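You operate a simulated robot arm through the tools that you are given. There is no shell and no other tool. Be economical: measure what you need, move in short steps, check, and stop when the job is done.

You run a simulated two-armed robot. Do the job below in one go: nothing can be reset, and whatever is moved stays where it is left.

TASK
Take the cap off the blue-capped jar and lay it down on the bench top before the step rack.

Only the result counts: the job must be done as asked and must still hold three seconds after the hand-in. Knocking over, shifting, dropping, spilling or breaking anything else fails it. Lids that push on must go on centred and level and be pressed home; caps that screw on are set level and turned clockwise until they are tight.

THE ROBOT
Two 6-joint arms with two-finger grippers on one trunk, on a base that drives. Base frame: it is fixed to the floor where the robot stands at the start and does not move with it; the origin is under the middle of the robot, x ahead of it, y to its left, z up; the surface under the hand at the start is at about z = 880. Readings come in mm, degrees, newtons and seconds.
The left shoulder is at the start at [30, 178, 1013], the right one opposite. With the tool pointing down near the work surface each hand reaches from about 360 to 840 mm from the robot's upright axis, wherever it stands, measured 20 degrees to its own side. Payload 2.54 kg a hand.
The tool frame of a hand sits at the grasp point between the pads (the TCP): z along the fingers, y along the line on which they close. The tips reach 30 mm beyond it. The gripper opens to 116 mm. The gripper's body begins 95 mm behind the TCP.
Orientation is that of the tool frame in the base frame, as a unit quaternion [w, x, y, z]. With the fingers straight down and closing along the base's y, the tool's x points along the base's -x, its y along +y and its z along -z.

THE INTERFACE
- The arms move only by the tool drive_tool. It takes "left_steps", "right_steps" or both (then of equal length, played together; a hand with none holds still); each is a list of rows, each a list of 2 entries, a list of its own where there are three numbers: the shift along the tool's x, y, z in mm, then the turn, a rotation vector about the tool's x, y, z in degrees. In form: [[[dx, dy, dz], [ax, ay, az]], ...]. A call has 1 to 10 rows; each row shifts and turns the commanded pose from where the row before left it, along the tool's axes as they then stand. "left_gripper" and "right_gripper" are, for a hand that has rows, the closure, from 0 (fully open) to 1 (shut), set as the call begins (left out, the last holds). Rows are played at 5 a second. More than 50 mm and 8.6 degrees between two rows, or a gripper value outside its range, and nothing of the call is played. A pose out of reach is approached as far as the arm can. The call stops where the force on the tool passes 40 N (or 10 N more than at its start, if that is more) or the arm is blocked; 0.2 s more then pass. Each finger travels about 153 mm/s and halts on what it meets, pressing with about 43 N; the grip force reading is that of the motor and also rises with nothing between the fingers. The clock runs only during rows and for 0.2 s after the last one: add rows that do not move to give the fingers time. The reply holds the time, the measured pose of the TCP, the force on the tool along the base axes, the opening and the grip force, in the units named above and with some noise, with the torque about the TCP (base axes, N m) and any sound that the robot's microphone picked up, and new pictures: "pictures" is both (left out), scene, wrist or none (wrist: the cameras of the hands that moved).
- Cameras (640 x 400 px; columns grow to the right, rows downward): "scene" is now at [38.1, 24.2, 1731.3]; the picture's right is [0.32, -0.95, 0.00], its down [-0.76, -0.26, -0.59] and it looks along [0.56, 0.19, -0.81] (base axes); focal length 252 px, centre (320, 200). "left" rides on the left gripper at [69, 15, -122] in its tool frame; the picture's right is [-0.21, 0.98, 0.00], its down [-0.83, -0.18, -0.53] and it looks along [-0.52, -0.11, 0.85] (tool axes); focal length 251 px, centre (320, 200). "right" rides on the right gripper at [69, -15, -122] in its tool frame; the picture's right is [0.21, 0.98, 0.00], its down [-0.83, 0.18, -0.53] and it looks along [-0.52, 0.11, 0.85] (tool axes); focal length 251 px, centre (320, 200). There is no depth. A picture from a camera that has moved, and an enlarged one, comes with that camera's place and axes in the base frame and with its lens.
- raise_lower(by): slides the trunk up (or, below 0, down) by that many mm; the arms and the scene camera ride with it, the base frame stays. It gives what a move gives, with no picture.
- drive_base(legs): drives the robot by 1 to 6 legs, each [ahead, left, turn to the left] in mm, mm and degrees, along the robot's own axes; the way and the turn of a leg run together, so that a leg with both is an arc; at most 1500 mm and 180 degrees a leg. The arms and the cameras ride along, it lands a little off, and it stops where it bumps. It gives what a move gives, and a new picture of the scene camera.
- head_to(pan, tilt): turns the head with the scene camera to pan (to the left, within 143 degrees either way) and tilt (down, from -29 to 69), counted from straight ahead of the robot. It gives what a move gives, and a new picture of the scene camera.
- zoom(camera, box): a new picture of the part [left, top, right, bottom] of that camera's present view, enlarged. It takes no simulated time.
- finish_job(): hands the job in; it is judged then, once.

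Work in short steps. Places have to be worked out from the pictures, the camera data and where the tool is seen: move nearer, look again, correct. Check each grasp and each placing, and mend what went wrong. You have 120 turns and 260 pictures in all, those below and enlarged ones among them. Open the grippers and draw the arms clear of the work before you hand the job in, unless the task says otherwise; then end with one line.

The tools are called after "Call:" as a command line: name --argument value ..., lists and objects as JSON in quotes. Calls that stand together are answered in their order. drive_tool: Moves the arms, as the interface text tells. Its arguments: {"type":"object","properties":{"left_steps":{"type":"array"},"left_gripper":{"type":"number"},"right_steps":{"type":"array"},"right_gripper":{"type":"number"},"pictures":{"type":"string","enum":["both","scene","wrist","none"]}},"required":[]} The other tools are called the same way: raise_lower (by) slides the trunk up or down; drive_base (legs) drives the base; head_to (pan, tilt) turns the head that bears the scene camera; zoom (camera, box) takes an enlarged picture of a part of a camera's view; finish_job () hands the job in.

At the start:

```text
clock: 0.0
left_position: [461.1, 372.4, 1145.5]
left_ee_rot: [0.0, 0.0, 1.0, 0.0]
left_force: [-0.4, 0.3, -0.4]
left_ft_torque: [-0.04, 0.04, 0.02]
left_opening: 116.0
left_grasp_force: 0.1
right_position: [534.1, -75.9, 1217.9]
right_ee_rot: [0.0, 0.001, 1.0, 0.001]
right_force: [0.4, 0.3, 0.3]
right_ft_torque: [-0.02, -0.01, 0.02]
right_opening: 116.1
right_grasp_force: 0.0
trunk travel left (down, up): [-225.0, 315.0]
robot x, y, heading: [3.3, -0.2, -0.0]
head pan, tilt: [18.8, 53.7]
```

scene: 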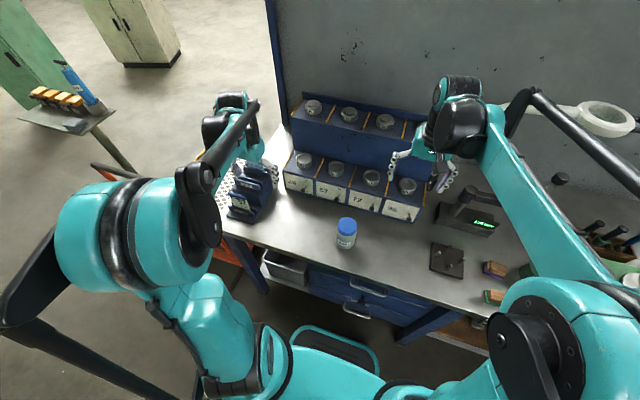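
right: 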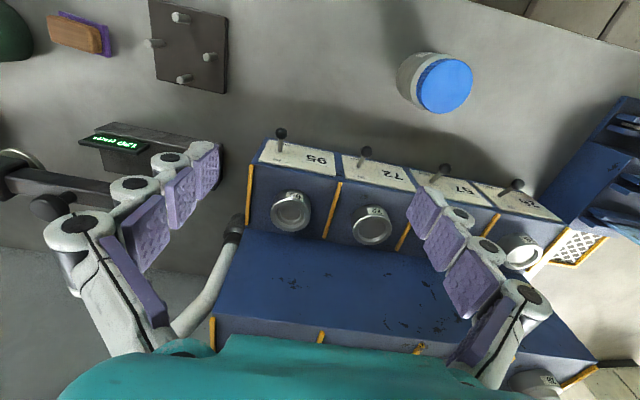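
left: 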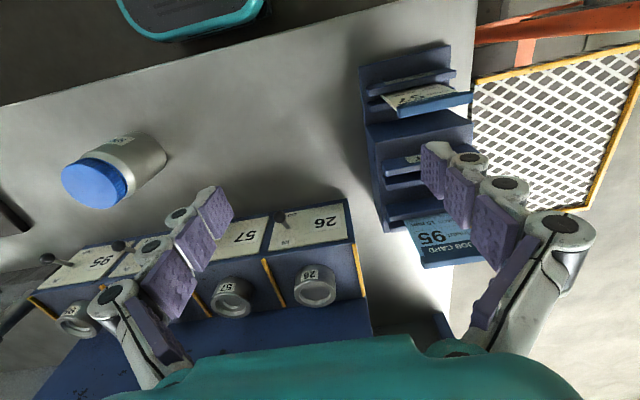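

I'll zoom in on the jar first to judge its cap type and size.

Call:
zoom --camera "scene" --box '[267, 80, 467, 280]'

Call:
zoom --camera "right" --box '[360, 20, 520, 140]'

Call:
zoom --camera "left" --box '[40, 110, 200, 230]'

```text
2.00 times, centred on (367, 180) of scene
camera zoom: at [38.1, 24.2, 1731.3], right [0.32, -0.95, 0.0], down [-0.76, -0.26, -0.59], along [0.56, 0.19, -0.81], focal length 505 px, centre (226, 240)
```

zoom: 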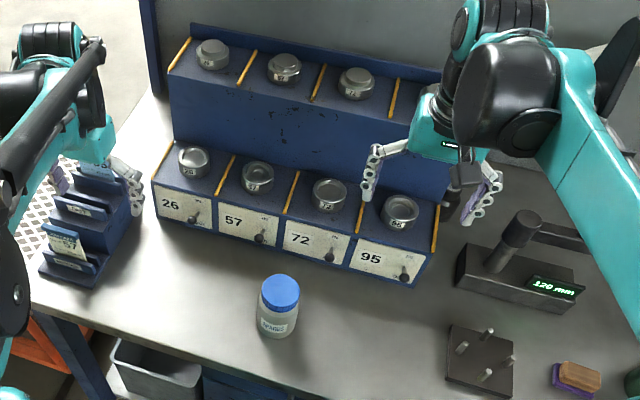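

```text
3.33 times, centred on (440, 80) of right
camera zoom: at [466.3, -91.4, 1341.0], right [-0.21, 0.98, 0.0], down [0.83, 0.18, 0.53], along [0.52, 0.11, -0.85], focal length 838 px, centre (-80, 600)
```

zoom: 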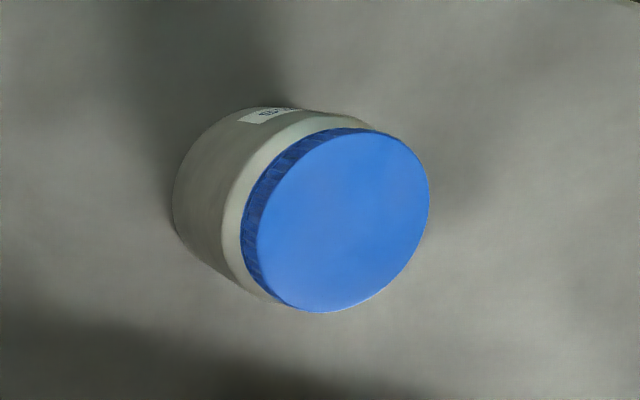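

```text
3.33 times, centred on (120, 170) of left
camera zoom: at [391.5, 387.0, 1268.2], right [0.21, 0.98, 0.0], down [0.83, -0.18, 0.53], along [0.52, -0.11, -0.85], focal length 838 px, centre (987, 300)
```

zoom: 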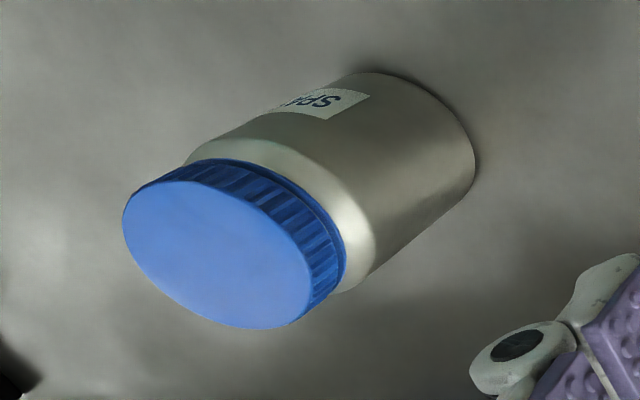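

The cap is ribbed and looks like a screw cap, about 70 mm across, with its centre near (482, 79, 985); the jar stands on the bench at about z = 880. I'll hold the body with the left hand tilted low and unscrew with the right from above. First I turn the left hand in place: yaw towards the right, then pitch forward.

Call:
drive_tool --left_steps '[[[0, 0, 0], [0, 0, 8.5]], [[0, 0, 0], [0, 0, 8.5]], [[0, 0, 0], [0, 0, 8.5]], [[0, 0, 0], [0, 0, 8.5]], [[0, 0, 0], [0, 0, 8.5]], [[0, 0, 0], [0, 0, 8.5]], [[0, 0, 0], [0, 0, 8.5]], [[0, 0, 0], [0, 0, 0.5]], [[0, 0, 0], [0, 0, 0]]]' --left_gripper 0 --pictures "none"

Call:
drive_tool --left_steps '[[[0, 0, 0], [0, -8.5, 0]], [[0, 0, 0], [0, -8.5, 0]], [[0, 0, 0], [0, -8.5, 0]], [[0, 0, 0], [0, -8.5, 0]], [[0, 0, 0], [0, -8.5, 0]], [[0, 0, 0], [0, -8.5, 0]], [[0, 0, 0], [0, -8.5, 0]], [[0, 0, 0], [0, -0.5, 0]], [[0, 0, 0], [0, 0, 0]]]' --pictures "both"

```text
clock: 2.0
left_position: [460.8, 372.4, 1145.5]
left_ee_rot: [0.0, 0.5, 0.866, -0.001]
left_force: [-0.1, -0.4, -0.6]
left_ft_torque: [-0.03, 0.0, -0.01]
left_opening: 115.9
left_grasp_force: 0.0
right_position: [534.8, -75.8, 1219.0]
right_ee_rot: [0.001, 0.0, 1.0, -0.001]
right_force: [-0.5, 0.0, 0.0]
right_ft_torque: [0.05, -0.01, -0.02]
right_opening: 115.9
right_grasp_force: 0.0
trunk travel left (down, up): [-225.0, 315.0]
robot x, y, heading: [3.3, 1.0, -0.0]
head pan, tilt: [18.8, 53.7]
```

```text
clock: 4.0
left_position: [460.2, 372.7, 1145.7]
left_ee_rot: [0.434, 0.432, 0.75, -0.249]
left_force: [0.5, -0.2, 0.0]
left_ft_torque: [-0.01, 0.01, -0.05]
left_opening: 116.0
left_grasp_force: 0.0
right_position: [534.6, -75.9, 1219.0]
right_ee_rot: [0.0, 0.0, 1.0, -0.001]
right_force: [0.4, 0.8, -0.1]
right_ft_torque: [0.03, -0.01, -0.01]
right_opening: 115.9
right_grasp_force: 0.1
trunk travel left (down, up): [-225.0, 315.0]
robot x, y, heading: [1.0, -1.5, -0.1]
head pan, tilt: [18.8, 53.7]
camera scene: at [38.2, 24.7, 1731.3], right [0.32, -0.95, 0.0], down [-0.76, -0.26, -0.59], along [0.56, 0.19, -0.81], focal length 252 px, centre (320, 200)
camera left: at [404.7, 501.0, 1147.3], right [0.9, 0.4, 0.19], down [-0.18, -0.05, 0.98], along [0.4, -0.92, 0.03], focal length 251 px, centre (320, 200)
```

scene: 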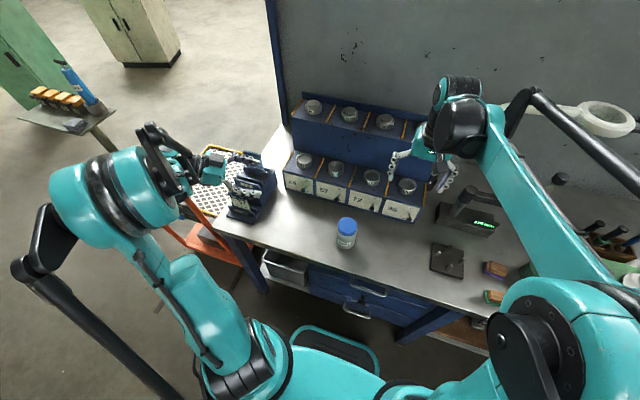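
left: 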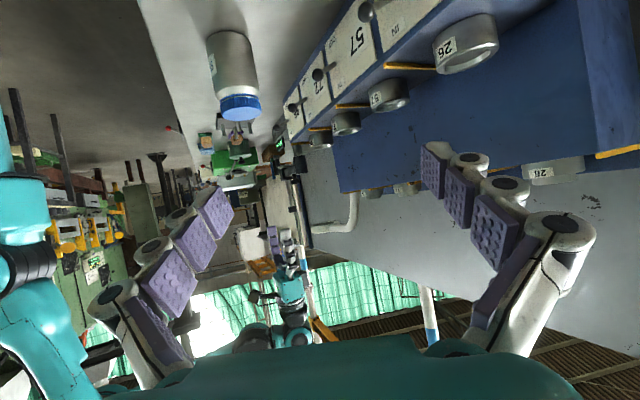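

The left hand took the pose cleanly. A second sighting puts the jar axis at about (480, 79) with the top at about 985. Next I bring the left hand to a stand-off point, 150 mm back along its approach line.

Call:
drive_tool --left_steps '[[[9.3, -21.4, 31.6], [0, 0, 0]], [[9.3, -21.4, 31.6], [0, 0, 0]], [[9.3, -21.4, 31.6], [0, 0, 0]], [[9.3, -21.4, 31.6], [0, 0, 0]], [[9.3, -21.4, 31.6], [0, 0, 0]], [[9.3, -21.4, 31.6], [0, 0, 0]], [[0, 0, 0], [0, 0, 0]]]'

```text
clock: 5.6
left_position: [433.2, 201.0, 1035.0]
left_ee_rot: [0.433, 0.432, 0.751, -0.25]
left_force: [0.5, -0.4, -0.5]
left_ft_torque: [-0.02, 0.01, 0.0]
left_opening: 115.8
left_grasp_force: 0.0
left hand out of reach, approached as far as the arm can: row 5, 6
right_position: [536.0, -75.1, 1218.2]
right_ee_rot: [0.0, -0.001, 1.0, 0.0]
right_force: [0.3, -0.2, -0.3]
right_ft_torque: [-0.01, -0.02, 0.01]
right_opening: 115.8
right_grasp_force: 0.1
trunk travel left (down, up): [-225.0, 315.0]
robot x, y, heading: [0.5, -0.1, -0.0]
head pan, tilt: [18.8, 53.7]
camera scene: at [38.2, 25.0, 1731.3], right [0.32, -0.95, 0.0], down [-0.76, -0.26, -0.59], along [0.56, 0.19, -0.81], focal length 252 px, centre (320, 200)
camera left: at [376.9, 329.7, 1037.5], right [0.9, 0.39, 0.18], down [-0.18, -0.05, 0.98], along [0.4, -0.92, 0.03], focal length 251 px, centre (320, 200)
```

scene: 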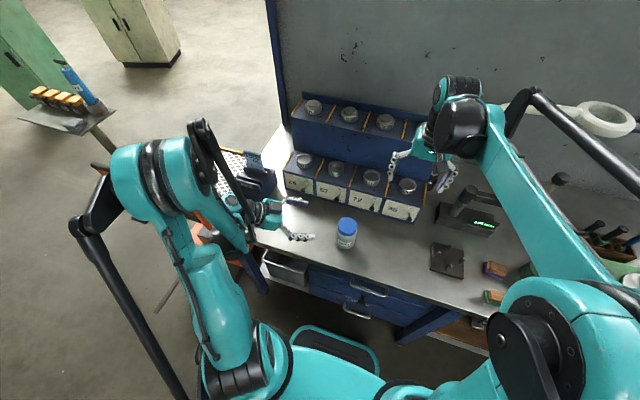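
left: 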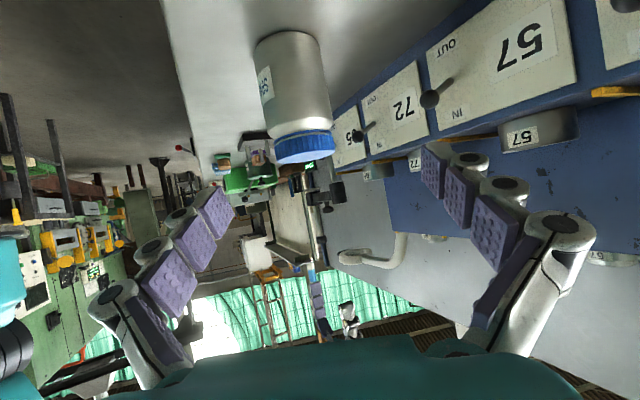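

The left arm is folded too tight there, since the pose was only approached. I drive the base back 150 mm to give both arms room; nothing is near the hands on the way back.

Call:
drive_base --legs '[[-150, 0, 0]]'

```text
clock: 7.0
left_position: [282.0, 201.4, 1037.0]
left_ee_rot: [0.432, 0.435, 0.75, -0.25]
left_force: [-1.0, -1.1, 0.0]
left_ft_torque: [0.03, -0.03, 0.03]
left_opening: 116.2
left_grasp_force: 0.0
right_position: [380.6, -77.5, 1219.4]
right_ee_rot: [0.0, 0.002, 1.0, 0.0]
right_force: [-0.3, 0.8, 0.7]
right_ft_torque: [0.01, -0.05, -0.01]
right_opening: 116.0
right_grasp_force: 0.0
trunk travel left (down, up): [-225.0, 315.0]
robot x, y, heading: [-151.1, -1.4, -0.3]
head pan, tilt: [18.8, 53.7]
camera scene: at [-114.9, 24.4, 1731.4], right [0.32, -0.95, 0.0], down [-0.76, -0.26, -0.59], along [0.56, 0.19, -0.81], focal length 252 px, centre (320, 200)
```

scene: 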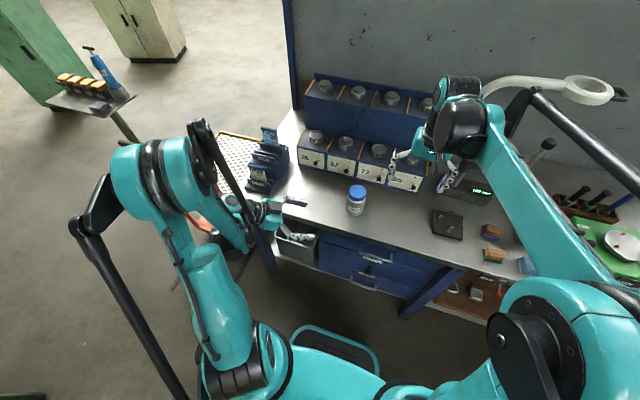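

Now I move the left hand to the stand-off point from the new base position.

Call:
drive_tool --left_steps '[[[-2, 27.5, 20.5], [0, 0, 0]], [[-2, 27.5, 20.5], [0, 0, 0]], [[-2, 27.5, 20.5], [0, 0, 0]], [[-2, 27.5, 20.5], [0, 0, 0]], [[0, 0, 0], [0, 0, 0]]]'

```text
clock: 8.2
left_position: [412.7, 192.1, 1002.4]
left_ee_rot: [0.432, 0.434, 0.75, -0.251]
left_force: [-0.9, -0.9, 0.9]
left_ft_torque: [0.05, -0.05, 0.03]
left_opening: 115.9
left_grasp_force: 0.0
right_position: [382.7, -76.5, 1218.4]
right_ee_rot: [0.0, 0.002, 1.0, 0.0]
right_force: [0.5, 0.0, 0.9]
right_ft_torque: [-0.03, -0.01, 0.02]
right_opening: 116.0
right_grasp_force: 0.1
trunk travel left (down, up): [-225.0, 315.0]
robot x, y, heading: [-148.3, 2.2, -0.0]
head pan, tilt: [18.8, 53.7]
camera scene: at [-113.9, 24.2, 1731.3], right [0.32, -0.95, 0.0], down [-0.76, -0.26, -0.59], along [0.56, 0.19, -0.81], focal length 252 px, centre (320, 200)
camera left: at [355.8, 319.3, 1004.2], right [0.9, 0.39, 0.19], down [-0.18, -0.05, 0.98], along [0.39, -0.92, 0.03], focal length 251 px, centre (320, 200)
```

scene: 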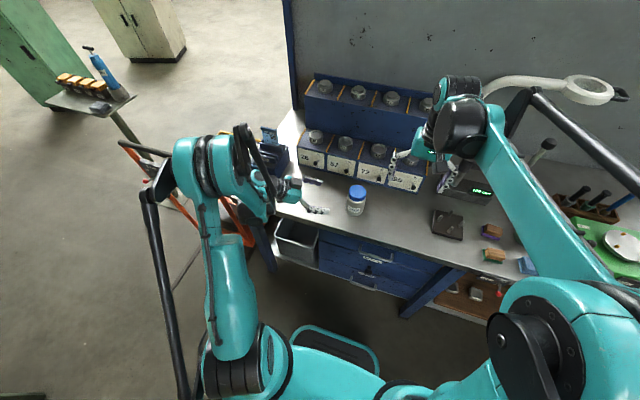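
left: 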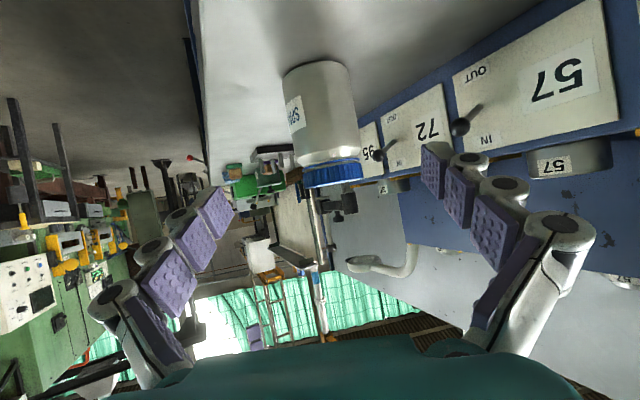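

The approach line passes through mid-body of the jar, with the jar about 3 mm to the tool's +y. I advance 100 mm with that correction.

Call:
drive_tool --left_steps '[[[0, 1, 25], [0, 0, 0]], [[0, 1, 25], [0, 0, 0]], [[0, 1, 25], [0, 0, 0]], [[0, 0, 25], [0, 0, 0]], [[0, 0, 0], [0, 0, 0]]]'

```text
clock: 9.4
left_position: [461.9, 114.5, 951.7]
left_ee_rot: [0.432, 0.435, 0.749, -0.251]
left_force: [-0.5, 0.5, 0.2]
left_ft_torque: [0.0, -0.03, 0.01]
left_opening: 116.2
left_grasp_force: 0.1
right_position: [382.2, -78.3, 1219.5]
right_ee_rot: [0.0, 0.001, 1.0, 0.0]
right_force: [-0.6, 0.7, -0.3]
right_ft_torque: [0.0, 0.01, 0.03]
right_opening: 116.1
right_grasp_force: 0.3
trunk travel left (down, up): [-225.0, 315.0]
robot x, y, heading: [-151.5, -3.2, -0.1]
head pan, tilt: [18.8, 53.7]
camera scene: at [-113.4, 24.7, 1731.3], right [0.32, -0.95, 0.0], down [-0.76, -0.26, -0.59], along [0.56, 0.19, -0.81], focal length 252 px, centre (320, 200)
camera left: at [405.4, 242.0, 954.0], right [0.9, 0.39, 0.18], down [-0.18, -0.05, 0.98], along [0.39, -0.92, 0.03], focal length 251 px, centre (320, 200)
```

scene: 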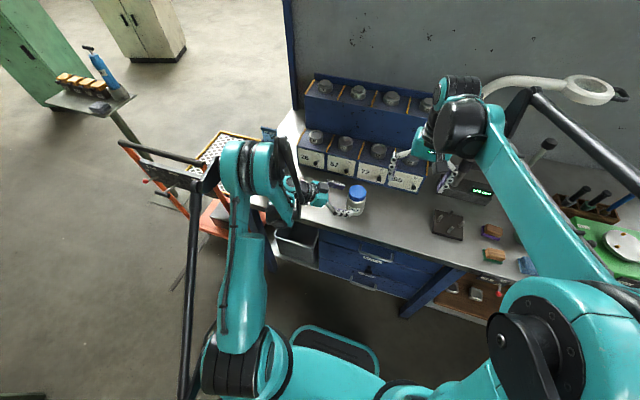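
left: 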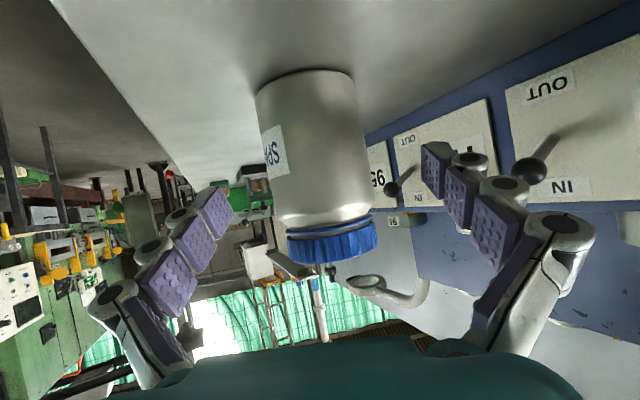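

Jar axis is consistent with (480–482, 79). I advance the last 46 mm and look before closing.

Call:
drive_tool --left_steps '[[[0, -0.5, 16], [0, 0, 0]], [[0, -0.5, 15], [0, 0, 0]], [[0, 0, 15], [0, 0, 0]], [[0, 0, 0], [0, 0, 0]]]' --pictures "both"

```text
clock: 10.4
left_position: [480.1, 79.7, 929.5]
left_ee_rot: [0.432, 0.435, 0.749, -0.251]
left_force: [0.2, 0.1, 0.6]
left_ft_torque: [0.0, -0.04, -0.01]
left_opening: 116.1
left_grasp_force: 0.1
right_position: [382.3, -77.7, 1219.9]
right_ee_rot: [0.0, 0.002, 1.0, 0.0]
right_force: [0.2, -0.1, 0.0]
right_ft_torque: [-0.01, -0.03, 0.03]
right_opening: 116.1
right_grasp_force: 0.1
trunk travel left (down, up): [-225.0, 315.0]
robot x, y, heading: [-150.4, 1.1, -0.4]
head pan, tilt: [18.8, 53.7]
camera scene: at [-113.4, 24.5, 1731.3], right [0.32, -0.95, 0.0], down [-0.76, -0.26, -0.59], along [0.56, 0.19, -0.81], focal length 252 px, centre (320, 200)
camera left: at [423.6, 207.8, 930.9], right [0.9, 0.39, 0.19], down [-0.18, -0.05, 0.98], along [0.39, -0.92, 0.03], focal length 251 px, centre (320, 200)
```

scene: 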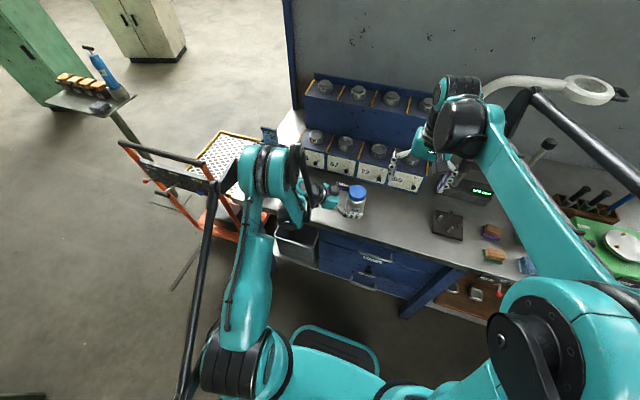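
left: 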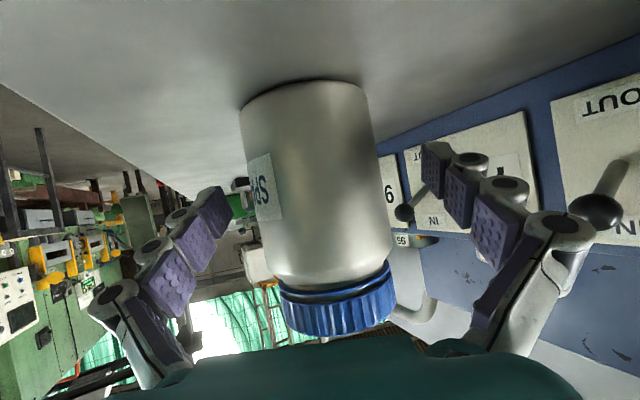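

The jar sits centred between the left fingers. I close the left gripper on the body.

Call:
drive_tool --left_steps '[[[0, 0, 0], [0, 0, 0]], [[0, 0, 0], [0, 0, 0]], [[0, 0, 0], [0, 0, 0]], [[0, 0, 0], [0, 0, 0]], [[0, 0, 0], [0, 0, 0]]]' --left_gripper 1 --pictures "both"

```text
clock: 11.6
left_position: [480.3, 79.2, 929.0]
left_ee_rot: [0.431, 0.435, 0.75, -0.251]
left_force: [0.9, 0.4, 2.1]
left_ft_torque: [-0.04, 0.06, 0.01]
left_opening: 69.6
left_grasp_force: 42.9
right_position: [383.2, -78.1, 1219.0]
right_ee_rot: [0.0, 0.002, 1.0, 0.0]
right_force: [-0.6, -0.5, -0.2]
right_ft_torque: [-0.02, 0.01, 0.01]
right_opening: 116.1
right_grasp_force: 0.1
trunk travel left (down, up): [-225.0, 315.0]
robot x, y, heading: [-148.8, -3.3, -0.4]
head pan, tilt: [18.8, 53.7]
camera scene: at [-113.1, 24.2, 1731.3], right [0.32, -0.95, 0.0], down [-0.76, -0.26, -0.59], along [0.56, 0.19, -0.81], focal length 252 px, centre (320, 200)
camera left: at [423.7, 207.7, 930.9], right [0.9, 0.39, 0.18], down [-0.18, -0.05, 0.98], along [0.39, -0.92, 0.03], focal length 251 px, centre (320, 200)
```

scene: 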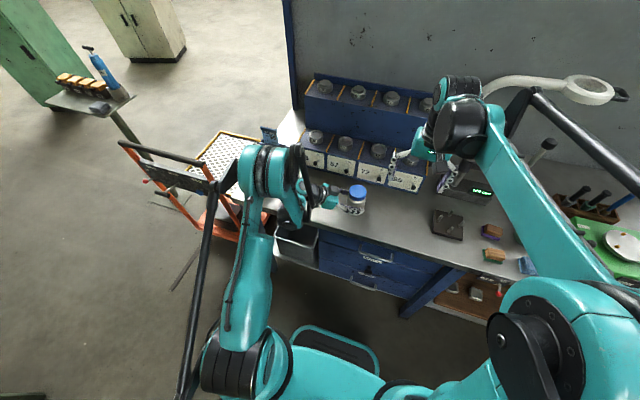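
left: 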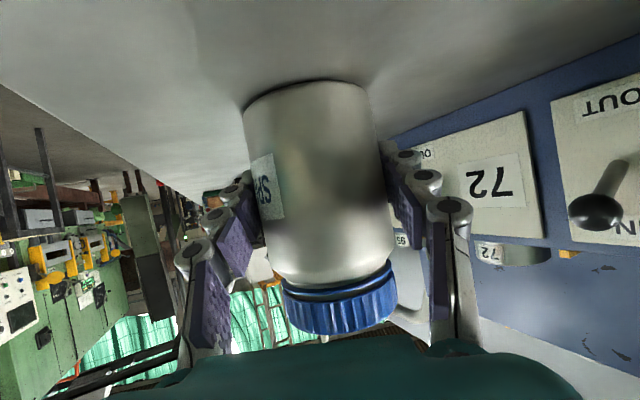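

The body is held: 69.6 mm wide, axis at (480.3, 79.2), grip 43 N. Now I bring the right hand over the jar at its present height, narrow its opening to about 90 mm, and turn it 43° clockwise as wind-up.

Call:
drive_tool --right_steps '[[[-24.3, 39.3, 0], [0, 0, 0]], [[-24.3, 39.3, 0], [0, 0, 0]], [[-24.3, 39.3, 0], [0, 0, 0]], [[-24.3, 39.3, 0], [0, 0, 0]], [[0, 0, 0], [0, 0, 8.6]], [[0, 0, 0], [0, 0, 8.6]], [[0, 0, 0], [0, 0, 8.6]], [[0, 0, 0], [0, 0, 8.6]], [[0, 0, 0], [0, 0, 8.6]], [[0, 0, 0], [0, 0, 0]]]' --right_gripper 0.22 --pictures "both"

```text
clock: 13.8
left_position: [479.4, 80.1, 928.8]
left_ee_rot: [0.432, 0.435, 0.749, -0.251]
left_force: [-0.9, -1.3, 3.0]
left_ft_torque: [-0.11, 0.17, 0.02]
left_opening: 69.6
left_grasp_force: 42.7
right_position: [480.7, 79.6, 1220.3]
right_ee_rot: [0.001, 0.369, 0.929, 0.0]
right_force: [0.6, 0.1, -1.1]
right_ft_torque: [-0.01, 0.01, -0.02]
right_opening: 90.5
right_grasp_force: 0.0
trunk travel left (down, up): [-225.0, 315.0]
robot x, y, heading: [-151.5, -0.6, -0.2]
head pan, tilt: [18.8, 53.7]
camera scene: at [-113.3, 24.2, 1731.3], right [0.32, -0.95, 0.0], down [-0.76, -0.26, -0.59], along [0.56, 0.19, -0.81], focal length 252 px, centre (320, 200)
camera right: at [420.7, 115.5, 1342.4], right [0.51, 0.86, 0.0], down [0.73, -0.43, 0.53], along [0.46, -0.27, -0.85], focal length 251 px, centre (320, 200)
```

scene: 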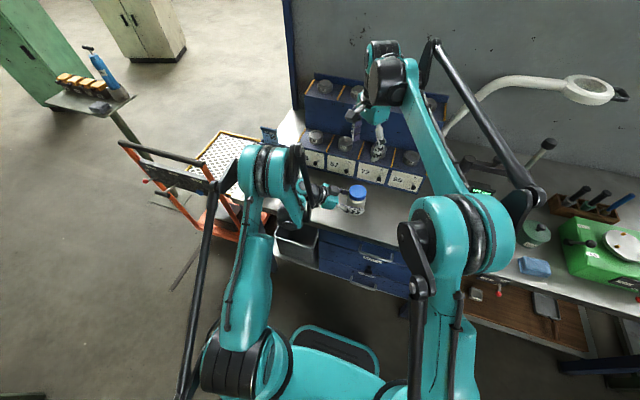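
right: 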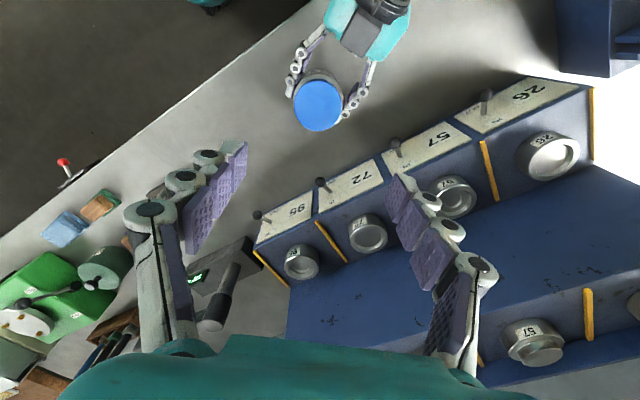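

The cap lies exactly on the right hand's vertical line (expected row 105, seen 105). I descend to about 50 mm above grasp height and look.

Call:
drive_tool --right_steps '[[[0, 0, 42], [0, 0, 0]], [[0, 0, 42], [0, 0, 0]], [[0, 0, 42], [0, 0, 0]], [[0, 0, 42], [0, 0, 0]], [[0, 0, 0], [0, 0, 0]]]' --pictures "wrist"

```text
clock: 15.0
left_position: [480.6, 80.3, 929.5]
left_ee_rot: [0.431, 0.435, 0.749, -0.251]
left_force: [0.1, -0.1, 3.5]
left_ft_torque: [-0.14, 0.08, 0.04]
left_opening: 69.7
left_grasp_force: 43.0
right_position: [479.6, 76.7, 1051.5]
right_ee_rot: [0.0, 0.368, 0.93, 0.001]
right_force: [-0.5, -0.1, 0.9]
right_ft_torque: [-0.02, -0.02, -0.01]
right_opening: 90.5
right_grasp_force: 0.1
trunk travel left (down, up): [-225.0, 315.0]
robot x, y, heading: [-150.5, -0.7, -0.3]
head pan, tilt: [18.8, 53.7]
camera right: at [420.9, 112.9, 1174.1], right [0.51, 0.86, 0.0], down [0.73, -0.43, 0.53], along [0.46, -0.27, -0.85], focal length 251 px, centre (320, 200)
```

right: 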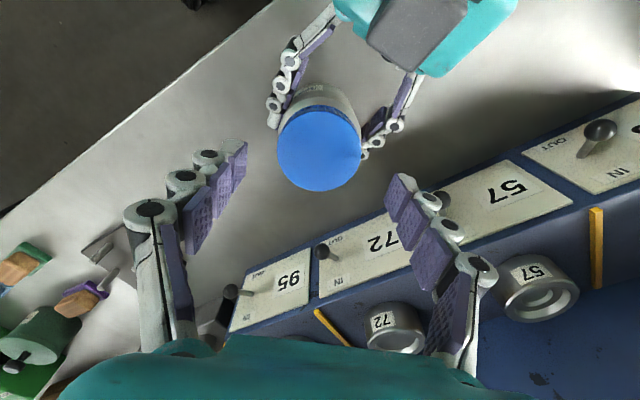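

The cap centre measures (480.8, 77), about 65 mm wide, aligned within about 1 mm. I lower to about z = 1002, so the tips end at about 972, and close the right gripper.

Call:
drive_tool --right_steps '[[[0, 0, 20], [0, 0, 0]], [[0, 0, 20], [0, 0, 0]], [[0, 0, 9], [0, 0, 0]], [[0, 0, 0], [0, 0, 0]]]' --pictures "wrist"

Call:
zoom --camera "left" --box '[220, 200, 460, 350]'

```text
clock: 16.0
left_position: [479.6, 80.4, 929.8]
left_ee_rot: [0.431, 0.435, 0.749, -0.251]
left_force: [-0.7, 2.5, 4.6]
left_ft_torque: [-0.01, 0.15, -0.08]
left_opening: 69.6
left_grasp_force: 42.7
right_position: [480.6, 79.6, 1003.2]
right_ee_rot: [0.0, 0.367, 0.93, 0.0]
right_force: [0.4, 0.4, 0.2]
right_ft_torque: [-0.01, -0.05, 0.01]
right_opening: 90.4
right_grasp_force: 0.1
trunk travel left (down, up): [-225.0, 315.0]
robot x, y, heading: [-151.2, 3.7, -0.2]
head pan, tilt: [18.8, 53.7]
camera right: at [420.6, 115.7, 1125.1], right [0.51, 0.86, 0.0], down [0.73, -0.43, 0.53], along [0.46, -0.27, -0.85], focal length 251 px, centre (320, 200)
```

right: 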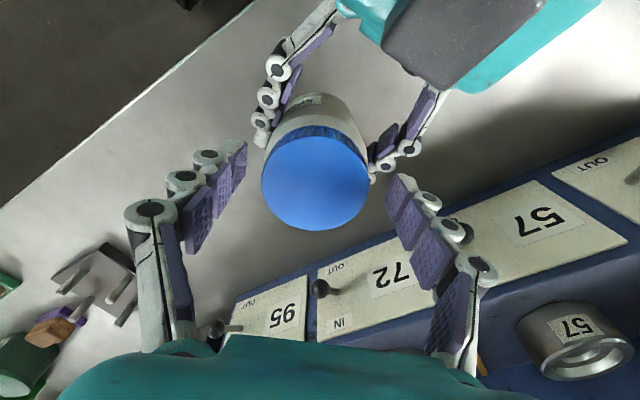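

```text
2.67 times, centred on (340, 275) of left
camera zoom: at [423.5, 207.9, 931.0], right [0.9, 0.39, 0.19], down [-0.18, -0.05, 0.98], along [0.39, -0.92, 0.03], focal length 670 px, centre (267, 0)
```

zoom: 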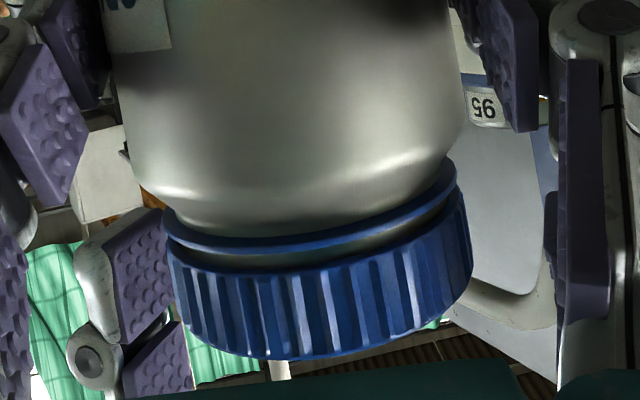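

The cap spans about z = 975–989 with a separate ring just below it, so I raise 3 mm to keep the tips off the ring, then close.

Call:
drive_tool --right_steps '[[[0, 0, -3], [0, 0, 0]], [[0, 0, 0], [0, 0, 0]]]' --pictures "none"

Call:
drive_tool --right_steps '[[[0, 0, 0], [0, 0, 0]], [[0, 0, 0], [0, 0, 0]], [[0, 0, 0], [0, 0, 0]], [[0, 0, 0], [0, 0, 0]]]' --right_gripper 1 --pictures "wrist"

Call:
zoom --camera "left" --box '[220, 200, 460, 350]'

```text
clock: 16.6
left_position: [479.2, 80.6, 929.1]
left_ee_rot: [0.432, 0.435, 0.749, -0.251]
left_force: [-1.2, 1.8, 3.0]
left_ft_torque: [-0.04, 0.11, -0.08]
left_opening: 69.5
left_grasp_force: 43.2
right_position: [478.9, 80.2, 1005.4]
right_ee_rot: [0.0, 0.368, 0.93, 0.0]
right_force: [0.1, 0.1, 0.1]
right_ft_torque: [-0.01, -0.03, -0.02]
right_opening: 90.6
right_grasp_force: 0.1
trunk travel left (down, up): [-225.0, 315.0]
robot x, y, heading: [-150.7, 1.4, -0.4]
head pan, tilt: [18.8, 53.7]
```

```text
clock: 17.6
left_position: [480.6, 80.9, 928.3]
left_ee_rot: [0.432, 0.434, 0.75, -0.25]
left_force: [14.5, 9.8, -3.8]
left_ft_torque: [-0.6, 0.7, -0.04]
left_opening: 69.4
left_grasp_force: 43.0
right_position: [480.1, 79.2, 1006.7]
right_ee_rot: [0.0, 0.368, 0.93, 0.0]
right_force: [-15.8, -12.0, 10.6]
right_ft_torque: [-0.56, 0.65, 0.04]
right_opening: 62.2
right_grasp_force: 42.7
trunk travel left (down, up): [-225.0, 315.0]
robot x, y, heading: [-152.2, 0.4, -0.3]
head pan, tilt: [18.8, 53.7]
camera right: at [420.0, 115.1, 1128.3], right [0.51, 0.86, 0.0], down [0.73, -0.43, 0.53], along [0.46, -0.27, -0.85], focal length 251 px, centre (320, 200)
```

right: 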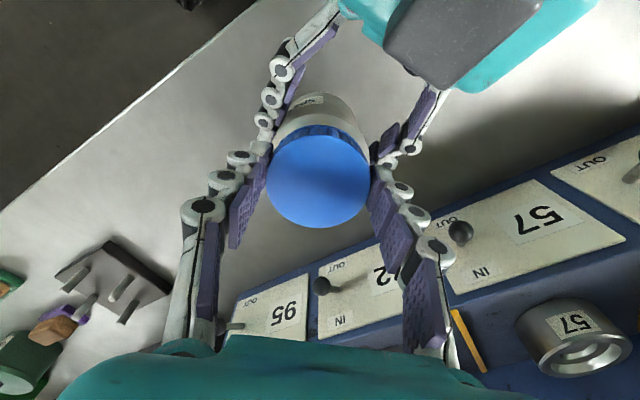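

```text
2.67 times, centred on (340, 275) of left
camera zoom: at [423.8, 208.3, 931.0], right [0.9, 0.39, 0.19], down [-0.18, -0.05, 0.98], along [0.4, -0.92, 0.03], focal length 670 px, centre (267, 0)
```

zoom: 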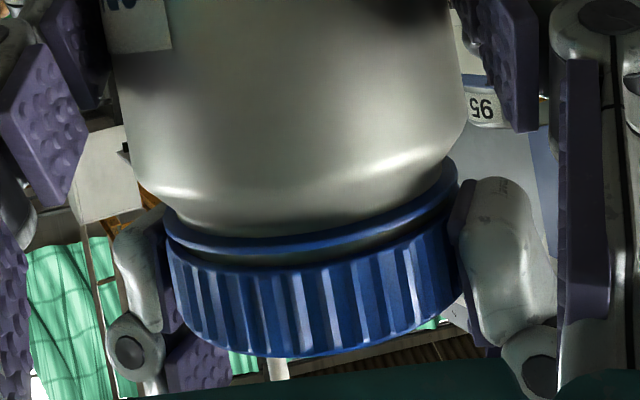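

The cap is gripped at 62.2 mm, with about 19 N of side load along the closing axis. I ease the right hand 1 mm along its −y to relieve it.

Call:
drive_tool --right_steps '[[[0, -1, 0], [0, 0, 0]], [[0, 0, 0], [0, 0, 0]]]' --pictures "none"

```text
clock: 18.2
left_position: [479.2, 79.5, 928.9]
left_ee_rot: [0.432, 0.435, 0.749, -0.251]
left_force: [14.5, 10.9, -7.6]
left_ft_torque: [-0.38, 0.17, 0.1]
left_opening: 69.2
left_grasp_force: 43.7
right_position: [479.0, 79.8, 1006.6]
right_ee_rot: [-0.001, 0.368, 0.93, 0.0]
right_force: [-10.8, -9.1, 22.5]
right_ft_torque: [-0.55, 0.56, 0.04]
right_opening: 62.1
right_grasp_force: 43.1
trunk travel left (down, up): [-225.0, 315.0]
robot x, y, heading: [-149.4, 1.4, -0.3]
head pan, tilt: [18.8, 53.7]
```

Side load fell to 14 N, but 22 N now pushes up on the right hand. I lift 1 mm, ease 0.7 mm more, then turn a small first step counter-clockwise.

Call:
drive_tool --right_steps '[[[0, -0.7, -1], [0, 0, 0]], [[0, 0, 0], [0, 0, 0]]]' --pictures "none"

Call:
drive_tool --right_steps '[[[0, 0, 0], [0, 0, -4]], [[0, 0, 0], [0, 0, -4]], [[0, 0, 0], [0, 0, -4]], [[0, 0, 0], [0, 0, 0]]]' --pictures "wrist"

```text
clock: 18.8
left_position: [479.5, 80.2, 929.8]
left_ee_rot: [0.431, 0.435, 0.749, -0.251]
left_force: [4.9, 7.6, -2.6]
left_ft_torque: [-0.04, 0.24, -0.07]
left_opening: 69.4
left_grasp_force: 43.6
right_position: [478.5, 78.1, 1004.6]
right_ee_rot: [0.0, 0.368, 0.93, 0.0]
right_force: [-5.2, -5.3, 6.9]
right_ft_torque: [-0.32, 0.26, -0.03]
right_opening: 61.9
right_grasp_force: 42.8
trunk travel left (down, up): [-225.0, 315.0]
robot x, y, heading: [-151.1, -3.1, -0.5]
head pan, tilt: [18.8, 53.7]
```

```text
clock: 19.8
left_position: [479.8, 80.3, 930.0]
left_ee_rot: [0.432, 0.435, 0.75, -0.251]
left_force: [8.3, 3.0, -1.9]
left_ft_torque: [-0.19, 0.61, 0.0]
left_opening: 69.3
left_grasp_force: 43.3
right_position: [479.9, 76.6, 1006.4]
right_ee_rot: [0.0, 0.268, 0.963, 0.0]
right_force: [-9.3, -2.4, 4.6]
right_ft_torque: [-0.11, 0.17, -0.03]
right_opening: 62.1
right_grasp_force: 42.2
trunk travel left (down, up): [-225.0, 315.0]
robot x, y, heading: [-151.7, 4.5, -0.4]
head pan, tilt: [18.8, 53.7]
camera right: at [412.8, 99.9, 1128.2], right [0.32, 0.95, 0.0], down [0.8, -0.27, 0.53], along [0.51, -0.17, -0.85], focal length 251 px, centre (320, 200)
```

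right: 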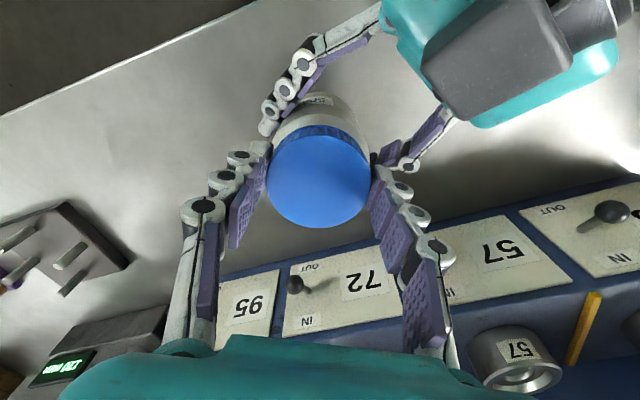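

Turning meets little torque. I continue another 40° counter-clockwise, rising slightly with the thread.

Call:
drive_tool --right_steps '[[[0, 0, -0.1], [0, 0, -8]], [[0, 0, -0.1], [0, 0, -8]], [[0, 0, -0.1], [0, 0, -8]], [[0, 0, -0.1], [0, 0, -8]], [[0, 0, -0.1], [0, 0, -8]], [[0, 0, 0], [0, 0, 0]]]' --pictures "wrist"

Call:
zoom --camera "left" --box '[220, 200, 460, 350]'

```text
clock: 21.2
left_position: [481.3, 80.1, 928.9]
left_ee_rot: [0.432, 0.435, 0.749, -0.251]
left_force: [20.9, 16.8, -3.9]
left_ft_torque: [-1.16, 0.71, 0.17]
left_opening: 69.6
left_grasp_force: 42.9
right_position: [479.3, 76.0, 1007.0]
right_ee_rot: [-0.001, -0.077, 0.997, 0.0]
right_force: [-18.0, -18.4, 13.5]
right_ft_torque: [-0.53, 0.42, -0.02]
right_opening: 61.9
right_grasp_force: 43.1
trunk travel left (down, up): [-225.0, 315.0]
robot x, y, heading: [-153.6, 0.3, 0.0]
head pan, tilt: [18.8, 53.7]
camera right: at [414.4, 50.8, 1128.5], right [-0.36, 0.93, 0.0], down [0.79, 0.31, 0.53], along [0.5, 0.19, -0.85], focal length 251 px, centre (320, 200)
```

right: 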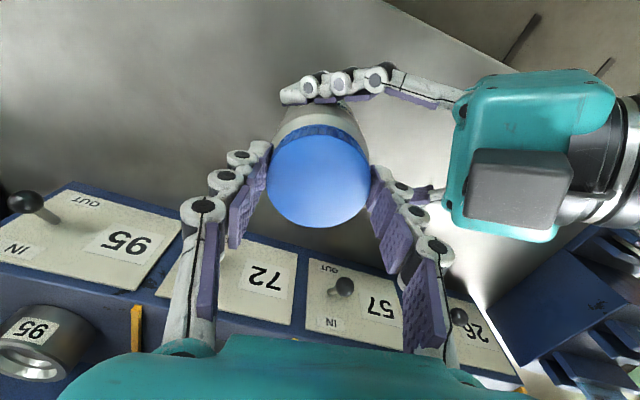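

```text
2.67 times, centred on (340, 275) of left
camera zoom: at [424.0, 208.6, 930.9], right [0.9, 0.39, 0.19], down [-0.18, -0.05, 0.98], along [0.4, -0.92, 0.03], focal length 670 px, centre (267, 0)
```

zoom: 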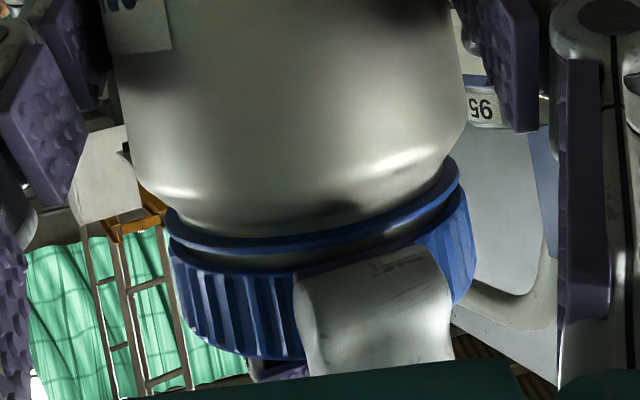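

Upward load suggests the cap is climbing its thread; side load is about 25 N towards −x, −y. I relieve both with a small shift before going on.

Call:
drive_tool --right_steps '[[[1.5, -1.3, -0.7], [0, 0, 0]], [[0, 0, 0], [0, 0, 0]]]' --pictures "none"

```text
clock: 21.8
left_position: [479.7, 81.4, 928.9]
left_ee_rot: [0.432, 0.435, 0.75, -0.25]
left_force: [10.8, 21.4, 0.3]
left_ft_torque: [-0.56, 0.19, 0.11]
left_opening: 69.4
left_grasp_force: 43.1
right_position: [477.9, 76.5, 1006.8]
right_ee_rot: [0.001, -0.077, 0.997, -0.001]
right_force: [-10.5, -19.7, 3.3]
right_ft_torque: [-0.86, 0.44, -0.03]
right_opening: 61.9
right_grasp_force: 43.4
trunk travel left (down, up): [-225.0, 315.0]
robot x, y, heading: [-151.8, -1.2, -0.4]
head pan, tilt: [18.8, 53.7]
```

The x load halved but the y load stays, so I shift 2 mm more along −y.

Call:
drive_tool --right_steps '[[[0.7, -2, 0], [0, 0, 0]], [[0, 0, 0], [0, 0, 0]]]' --pictures "none"

```text
clock: 22.4
left_position: [480.0, 80.0, 929.2]
left_ee_rot: [0.431, 0.436, 0.749, -0.252]
left_force: [5.3, 13.9, -0.9]
left_ft_torque: [-0.14, 0.14, 0.05]
left_opening: 69.5
left_grasp_force: 43.2
right_position: [477.4, 74.0, 1006.6]
right_ee_rot: [-0.001, -0.077, 0.997, 0.0]
right_force: [-6.0, -12.2, 2.2]
right_ft_torque: [-0.74, 0.2, -0.02]
right_opening: 61.9
right_grasp_force: 43.0
trunk travel left (down, up): [-225.0, 315.0]
robot x, y, heading: [-151.2, 1.3, -0.3]
head pan, tilt: [18.8, 53.7]
```

The load is down to 13 N. I turn another 32° counter-clockwise.

Call:
drive_tool --right_steps '[[[0, -0.5, -0.1], [0, 0, -8]], [[0, 0, -0.1], [0, 0, -8]], [[0, 0, -0.1], [0, 0, -8]], [[0, 0, -0.1], [0, 0, -8]], [[0, 0, 0], [0, 0, 0]]]' --pictures "wrist"

Call:
zoom --camera "left" --box '[220, 200, 460, 350]'

```text
clock: 23.6
left_position: [479.3, 78.8, 927.6]
left_ee_rot: [0.431, 0.436, 0.749, -0.252]
left_force: [-9.2, 9.7, 0.5]
left_ft_torque: [-0.55, -0.27, -0.04]
left_opening: 69.4
left_grasp_force: 43.4
right_position: [478.9, 73.3, 1007.9]
right_ee_rot: [0.002, -0.349, 0.937, -0.001]
right_force: [9.9, -10.0, 1.5]
right_ft_torque: [-0.3, -0.55, -0.01]
right_opening: 62.0
right_grasp_force: 43.4
trunk travel left (down, up): [-225.0, 315.0]
robot x, y, heading: [-151.4, -1.6, -0.4]
head pan, tilt: [18.8, 53.7]
camera right: at [436.9, 16.7, 1129.1], right [-0.8, 0.6, 0.0], down [0.5, 0.68, 0.53], along [0.32, 0.43, -0.85], focal length 251 px, centre (320, 200)
```

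right: 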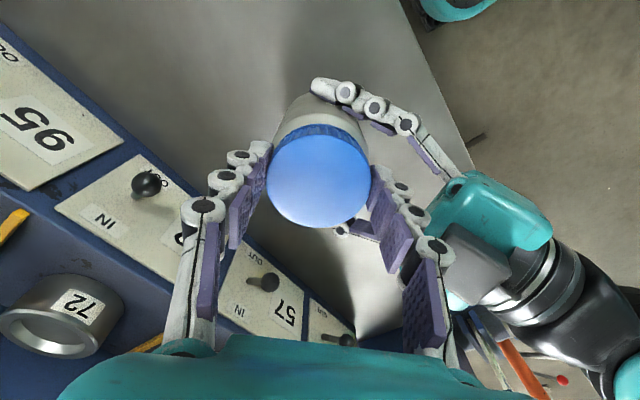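

```text
2.67 times, centred on (340, 275) of left
camera zoom: at [423.4, 207.5, 930.9], right [0.9, 0.39, 0.18], down [-0.18, -0.05, 0.98], along [0.39, -0.92, 0.03], focal length 670 px, centre (267, 0)
```

zoom: 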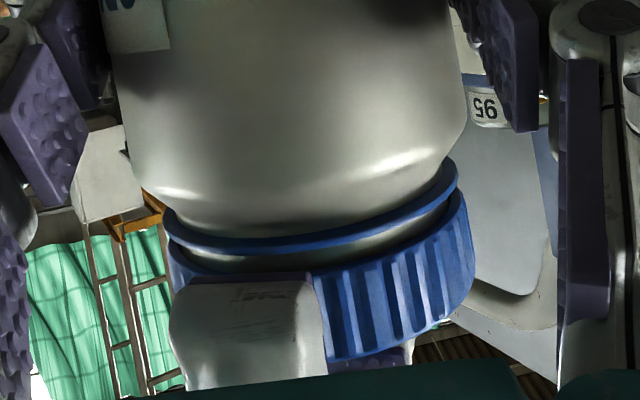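

The gap between ring and cap has grown: the cap is unscrewing. I relieve the side load (−1.2 mm along y) and continue 40°.

Call:
drive_tool --right_steps '[[[0, -1.2, 0], [0, 0, -4]], [[0, 0, -0.2], [0, 0, -8]], [[0, 0, -0.2], [0, 0, -8]], [[0, 0, -0.2], [0, 0, -8]], [[0, 0, -0.2], [0, 0, -8]], [[0, 0, 0], [0, 0, 0]]]' --pictures "none"

Call:
zoom --camera "left" --box '[220, 200, 460, 350]'

```text
clock: 25.0
left_position: [479.9, 79.6, 928.9]
left_ee_rot: [0.431, 0.436, 0.749, -0.252]
left_force: [-17.3, -11.5, 13.1]
left_ft_torque: [0.61, -0.64, -0.02]
left_opening: 68.2
left_grasp_force: 42.6
right_position: [479.0, 74.0, 1009.7]
right_ee_rot: [0.001, -0.623, 0.783, 0.001]
right_force: [17.8, 10.3, -15.0]
right_ft_torque: [0.2, -0.71, -0.02]
right_opening: 61.7
right_grasp_force: 42.9
trunk travel left (down, up): [-225.0, 315.0]
robot x, y, heading: [-150.5, -1.0, -0.3]
head pan, tilt: [18.8, 53.7]
```

```text
2.67 times, centred on (340, 275) of left
camera zoom: at [423.7, 206.9, 930.9], right [0.9, 0.39, 0.18], down [-0.18, -0.05, 0.98], along [0.39, -0.92, 0.03], focal length 670 px, centre (267, 0)
```

zoom: 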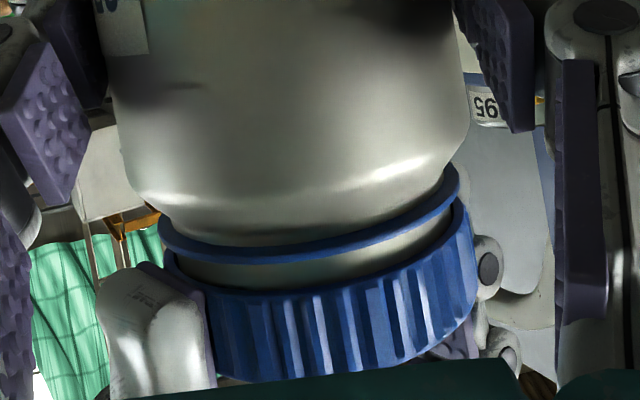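

The gap keeps growing, but I'm now pulling up too much (15 N) with some side load. I lower 0.8 mm and shift to relieve it.

Call:
drive_tool --right_steps '[[[-0.9, -1.4, 0.8], [0, 0, 0]], [[0, 0, 0], [0, 0, 0]]]' --pictures "both"

Call:
zoom --camera "left" --box '[160, 50, 480, 350]'

```text
clock: 25.6
left_position: [479.4, 79.8, 929.2]
left_ee_rot: [0.431, 0.436, 0.749, -0.252]
left_force: [-3.5, -19.9, 5.9]
left_ft_torque: [0.93, 0.03, -0.02]
left_opening: 68.3
left_grasp_force: 43.1
right_position: [478.6, 74.8, 1008.5]
right_ee_rot: [0.001, -0.622, 0.783, 0.001]
right_force: [3.5, 21.1, -4.9]
right_ft_torque: [0.58, -0.18, 0.07]
right_opening: 61.8
right_grasp_force: 42.9
trunk travel left (down, up): [-225.0, 315.0]
robot x, y, heading: [-153.0, -0.5, -0.2]
head pan, tilt: [18.8, 53.7]
camera scene: at [-113.0, 24.3, 1731.3], right [0.32, -0.95, 0.0], down [-0.76, -0.26, -0.59], along [0.56, 0.19, -0.81], focal length 252 px, centre (320, 200)
camera right: at [479.7, 3.5, 1130.2], right [-1.0, 0.01, 0.0], down [0.01, 0.84, 0.54], along [0.0, 0.54, -0.84], focal length 251 px, centre (320, 200)
```

scene: 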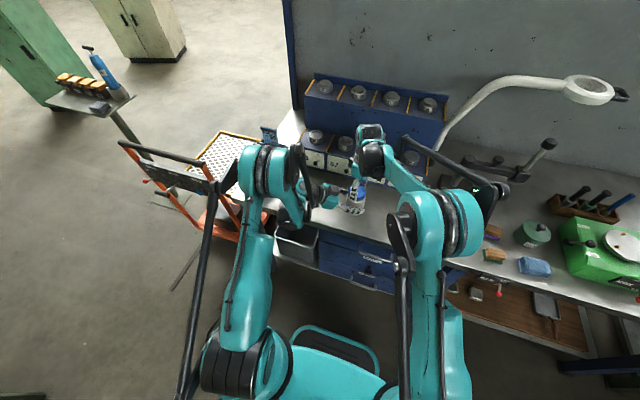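
right: 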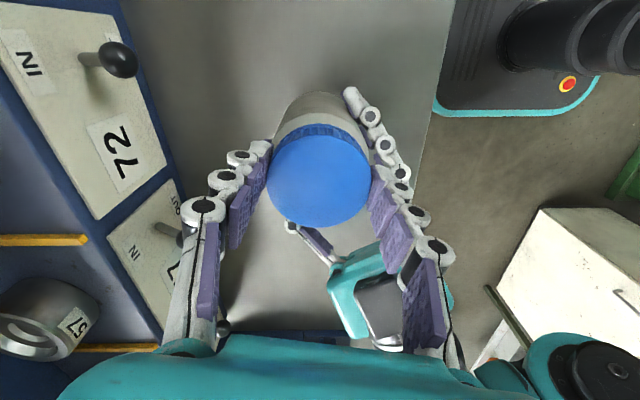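

```text
1.33 times, centred on (320, 200) of left
camera zoom: at [424.0, 207.3, 930.8], right [0.9, 0.39, 0.19], down [-0.18, -0.05, 0.98], along [0.39, -0.92, 0.03], focal length 335 px, centre (320, 200)
```

zoom: 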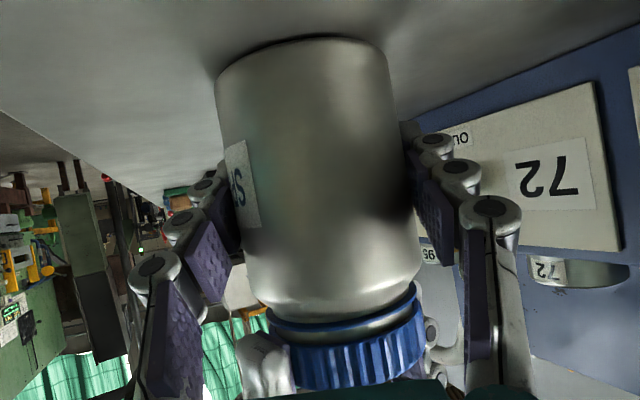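

The x load is gone; now +21 N in y. I shift 2 mm towards +y (tool −x).

Call:
drive_tool --right_steps '[[[-2.2, 0, 0], [0, 0, 0]], [[0, 0, 0], [0, 0, 0]]]' --pictures "none"

```text
clock: 26.2
left_position: [480.2, 80.0, 928.6]
left_ee_rot: [0.432, 0.434, 0.749, -0.25]
left_force: [6.3, -14.0, 0.5]
left_ft_torque: [0.31, 0.22, -0.05]
left_opening: 68.2
left_grasp_force: 42.7
right_position: [479.8, 76.6, 1008.1]
right_ee_rot: [-0.001, -0.621, 0.784, 0.0]
right_force: [-6.6, 13.3, -0.8]
right_ft_torque: [0.72, 0.39, 0.05]
right_opening: 61.8
right_grasp_force: 43.4
trunk travel left (down, up): [-225.0, 315.0]
robot x, y, heading: [-149.7, 0.5, -0.0]
head pan, tilt: [18.8, 53.7]
```

Loads are moderate now. I turn another 40° counter-clockwise, easing a little towards +y.

Call:
drive_tool --right_steps '[[[-0.8, 0.5, 0], [0, 0, -8]], [[0, 0, -0.1], [0, 0, -8]], [[0, 0, -0.1], [0, 0, -8]], [[0, 0, -0.1], [0, 0, -8]], [[0, 0, -0.1], [0, 0, -8]], [[0, 0, 0], [0, 0, 0]]]' --pictures "none"

Call:
zoom --camera "left" --box '[220, 200, 460, 350]'

```text
clock: 27.6
left_position: [478.6, 80.8, 928.2]
left_ee_rot: [0.431, 0.435, 0.75, -0.25]
left_force: [-14.9, 8.2, 0.7]
left_ft_torque: [-0.25, -0.54, -0.11]
left_opening: 68.4
left_grasp_force: 43.5
right_position: [480.9, 76.2, 1009.2]
right_ee_rot: [-0.001, 0.852, -0.524, 0.001]
right_force: [14.8, -7.7, 1.8]
right_ft_torque: [-0.4, -0.51, 0.03]
right_opening: 61.8
right_grasp_force: 42.6
trunk travel left (down, up): [-225.0, 315.0]
robot x, y, heading: [-154.7, -1.6, -0.2]
head pan, tilt: [18.8, 53.7]
```

```text
2.67 times, centred on (340, 275) of left
camera zoom: at [423.3, 208.1, 930.8], right [0.9, 0.39, 0.18], down [-0.18, -0.05, 0.98], along [0.39, -0.92, 0.03], focal length 670 px, centre (267, 0)
```

zoom: 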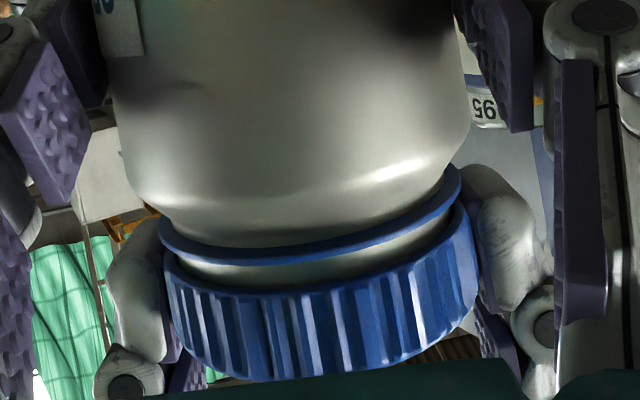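

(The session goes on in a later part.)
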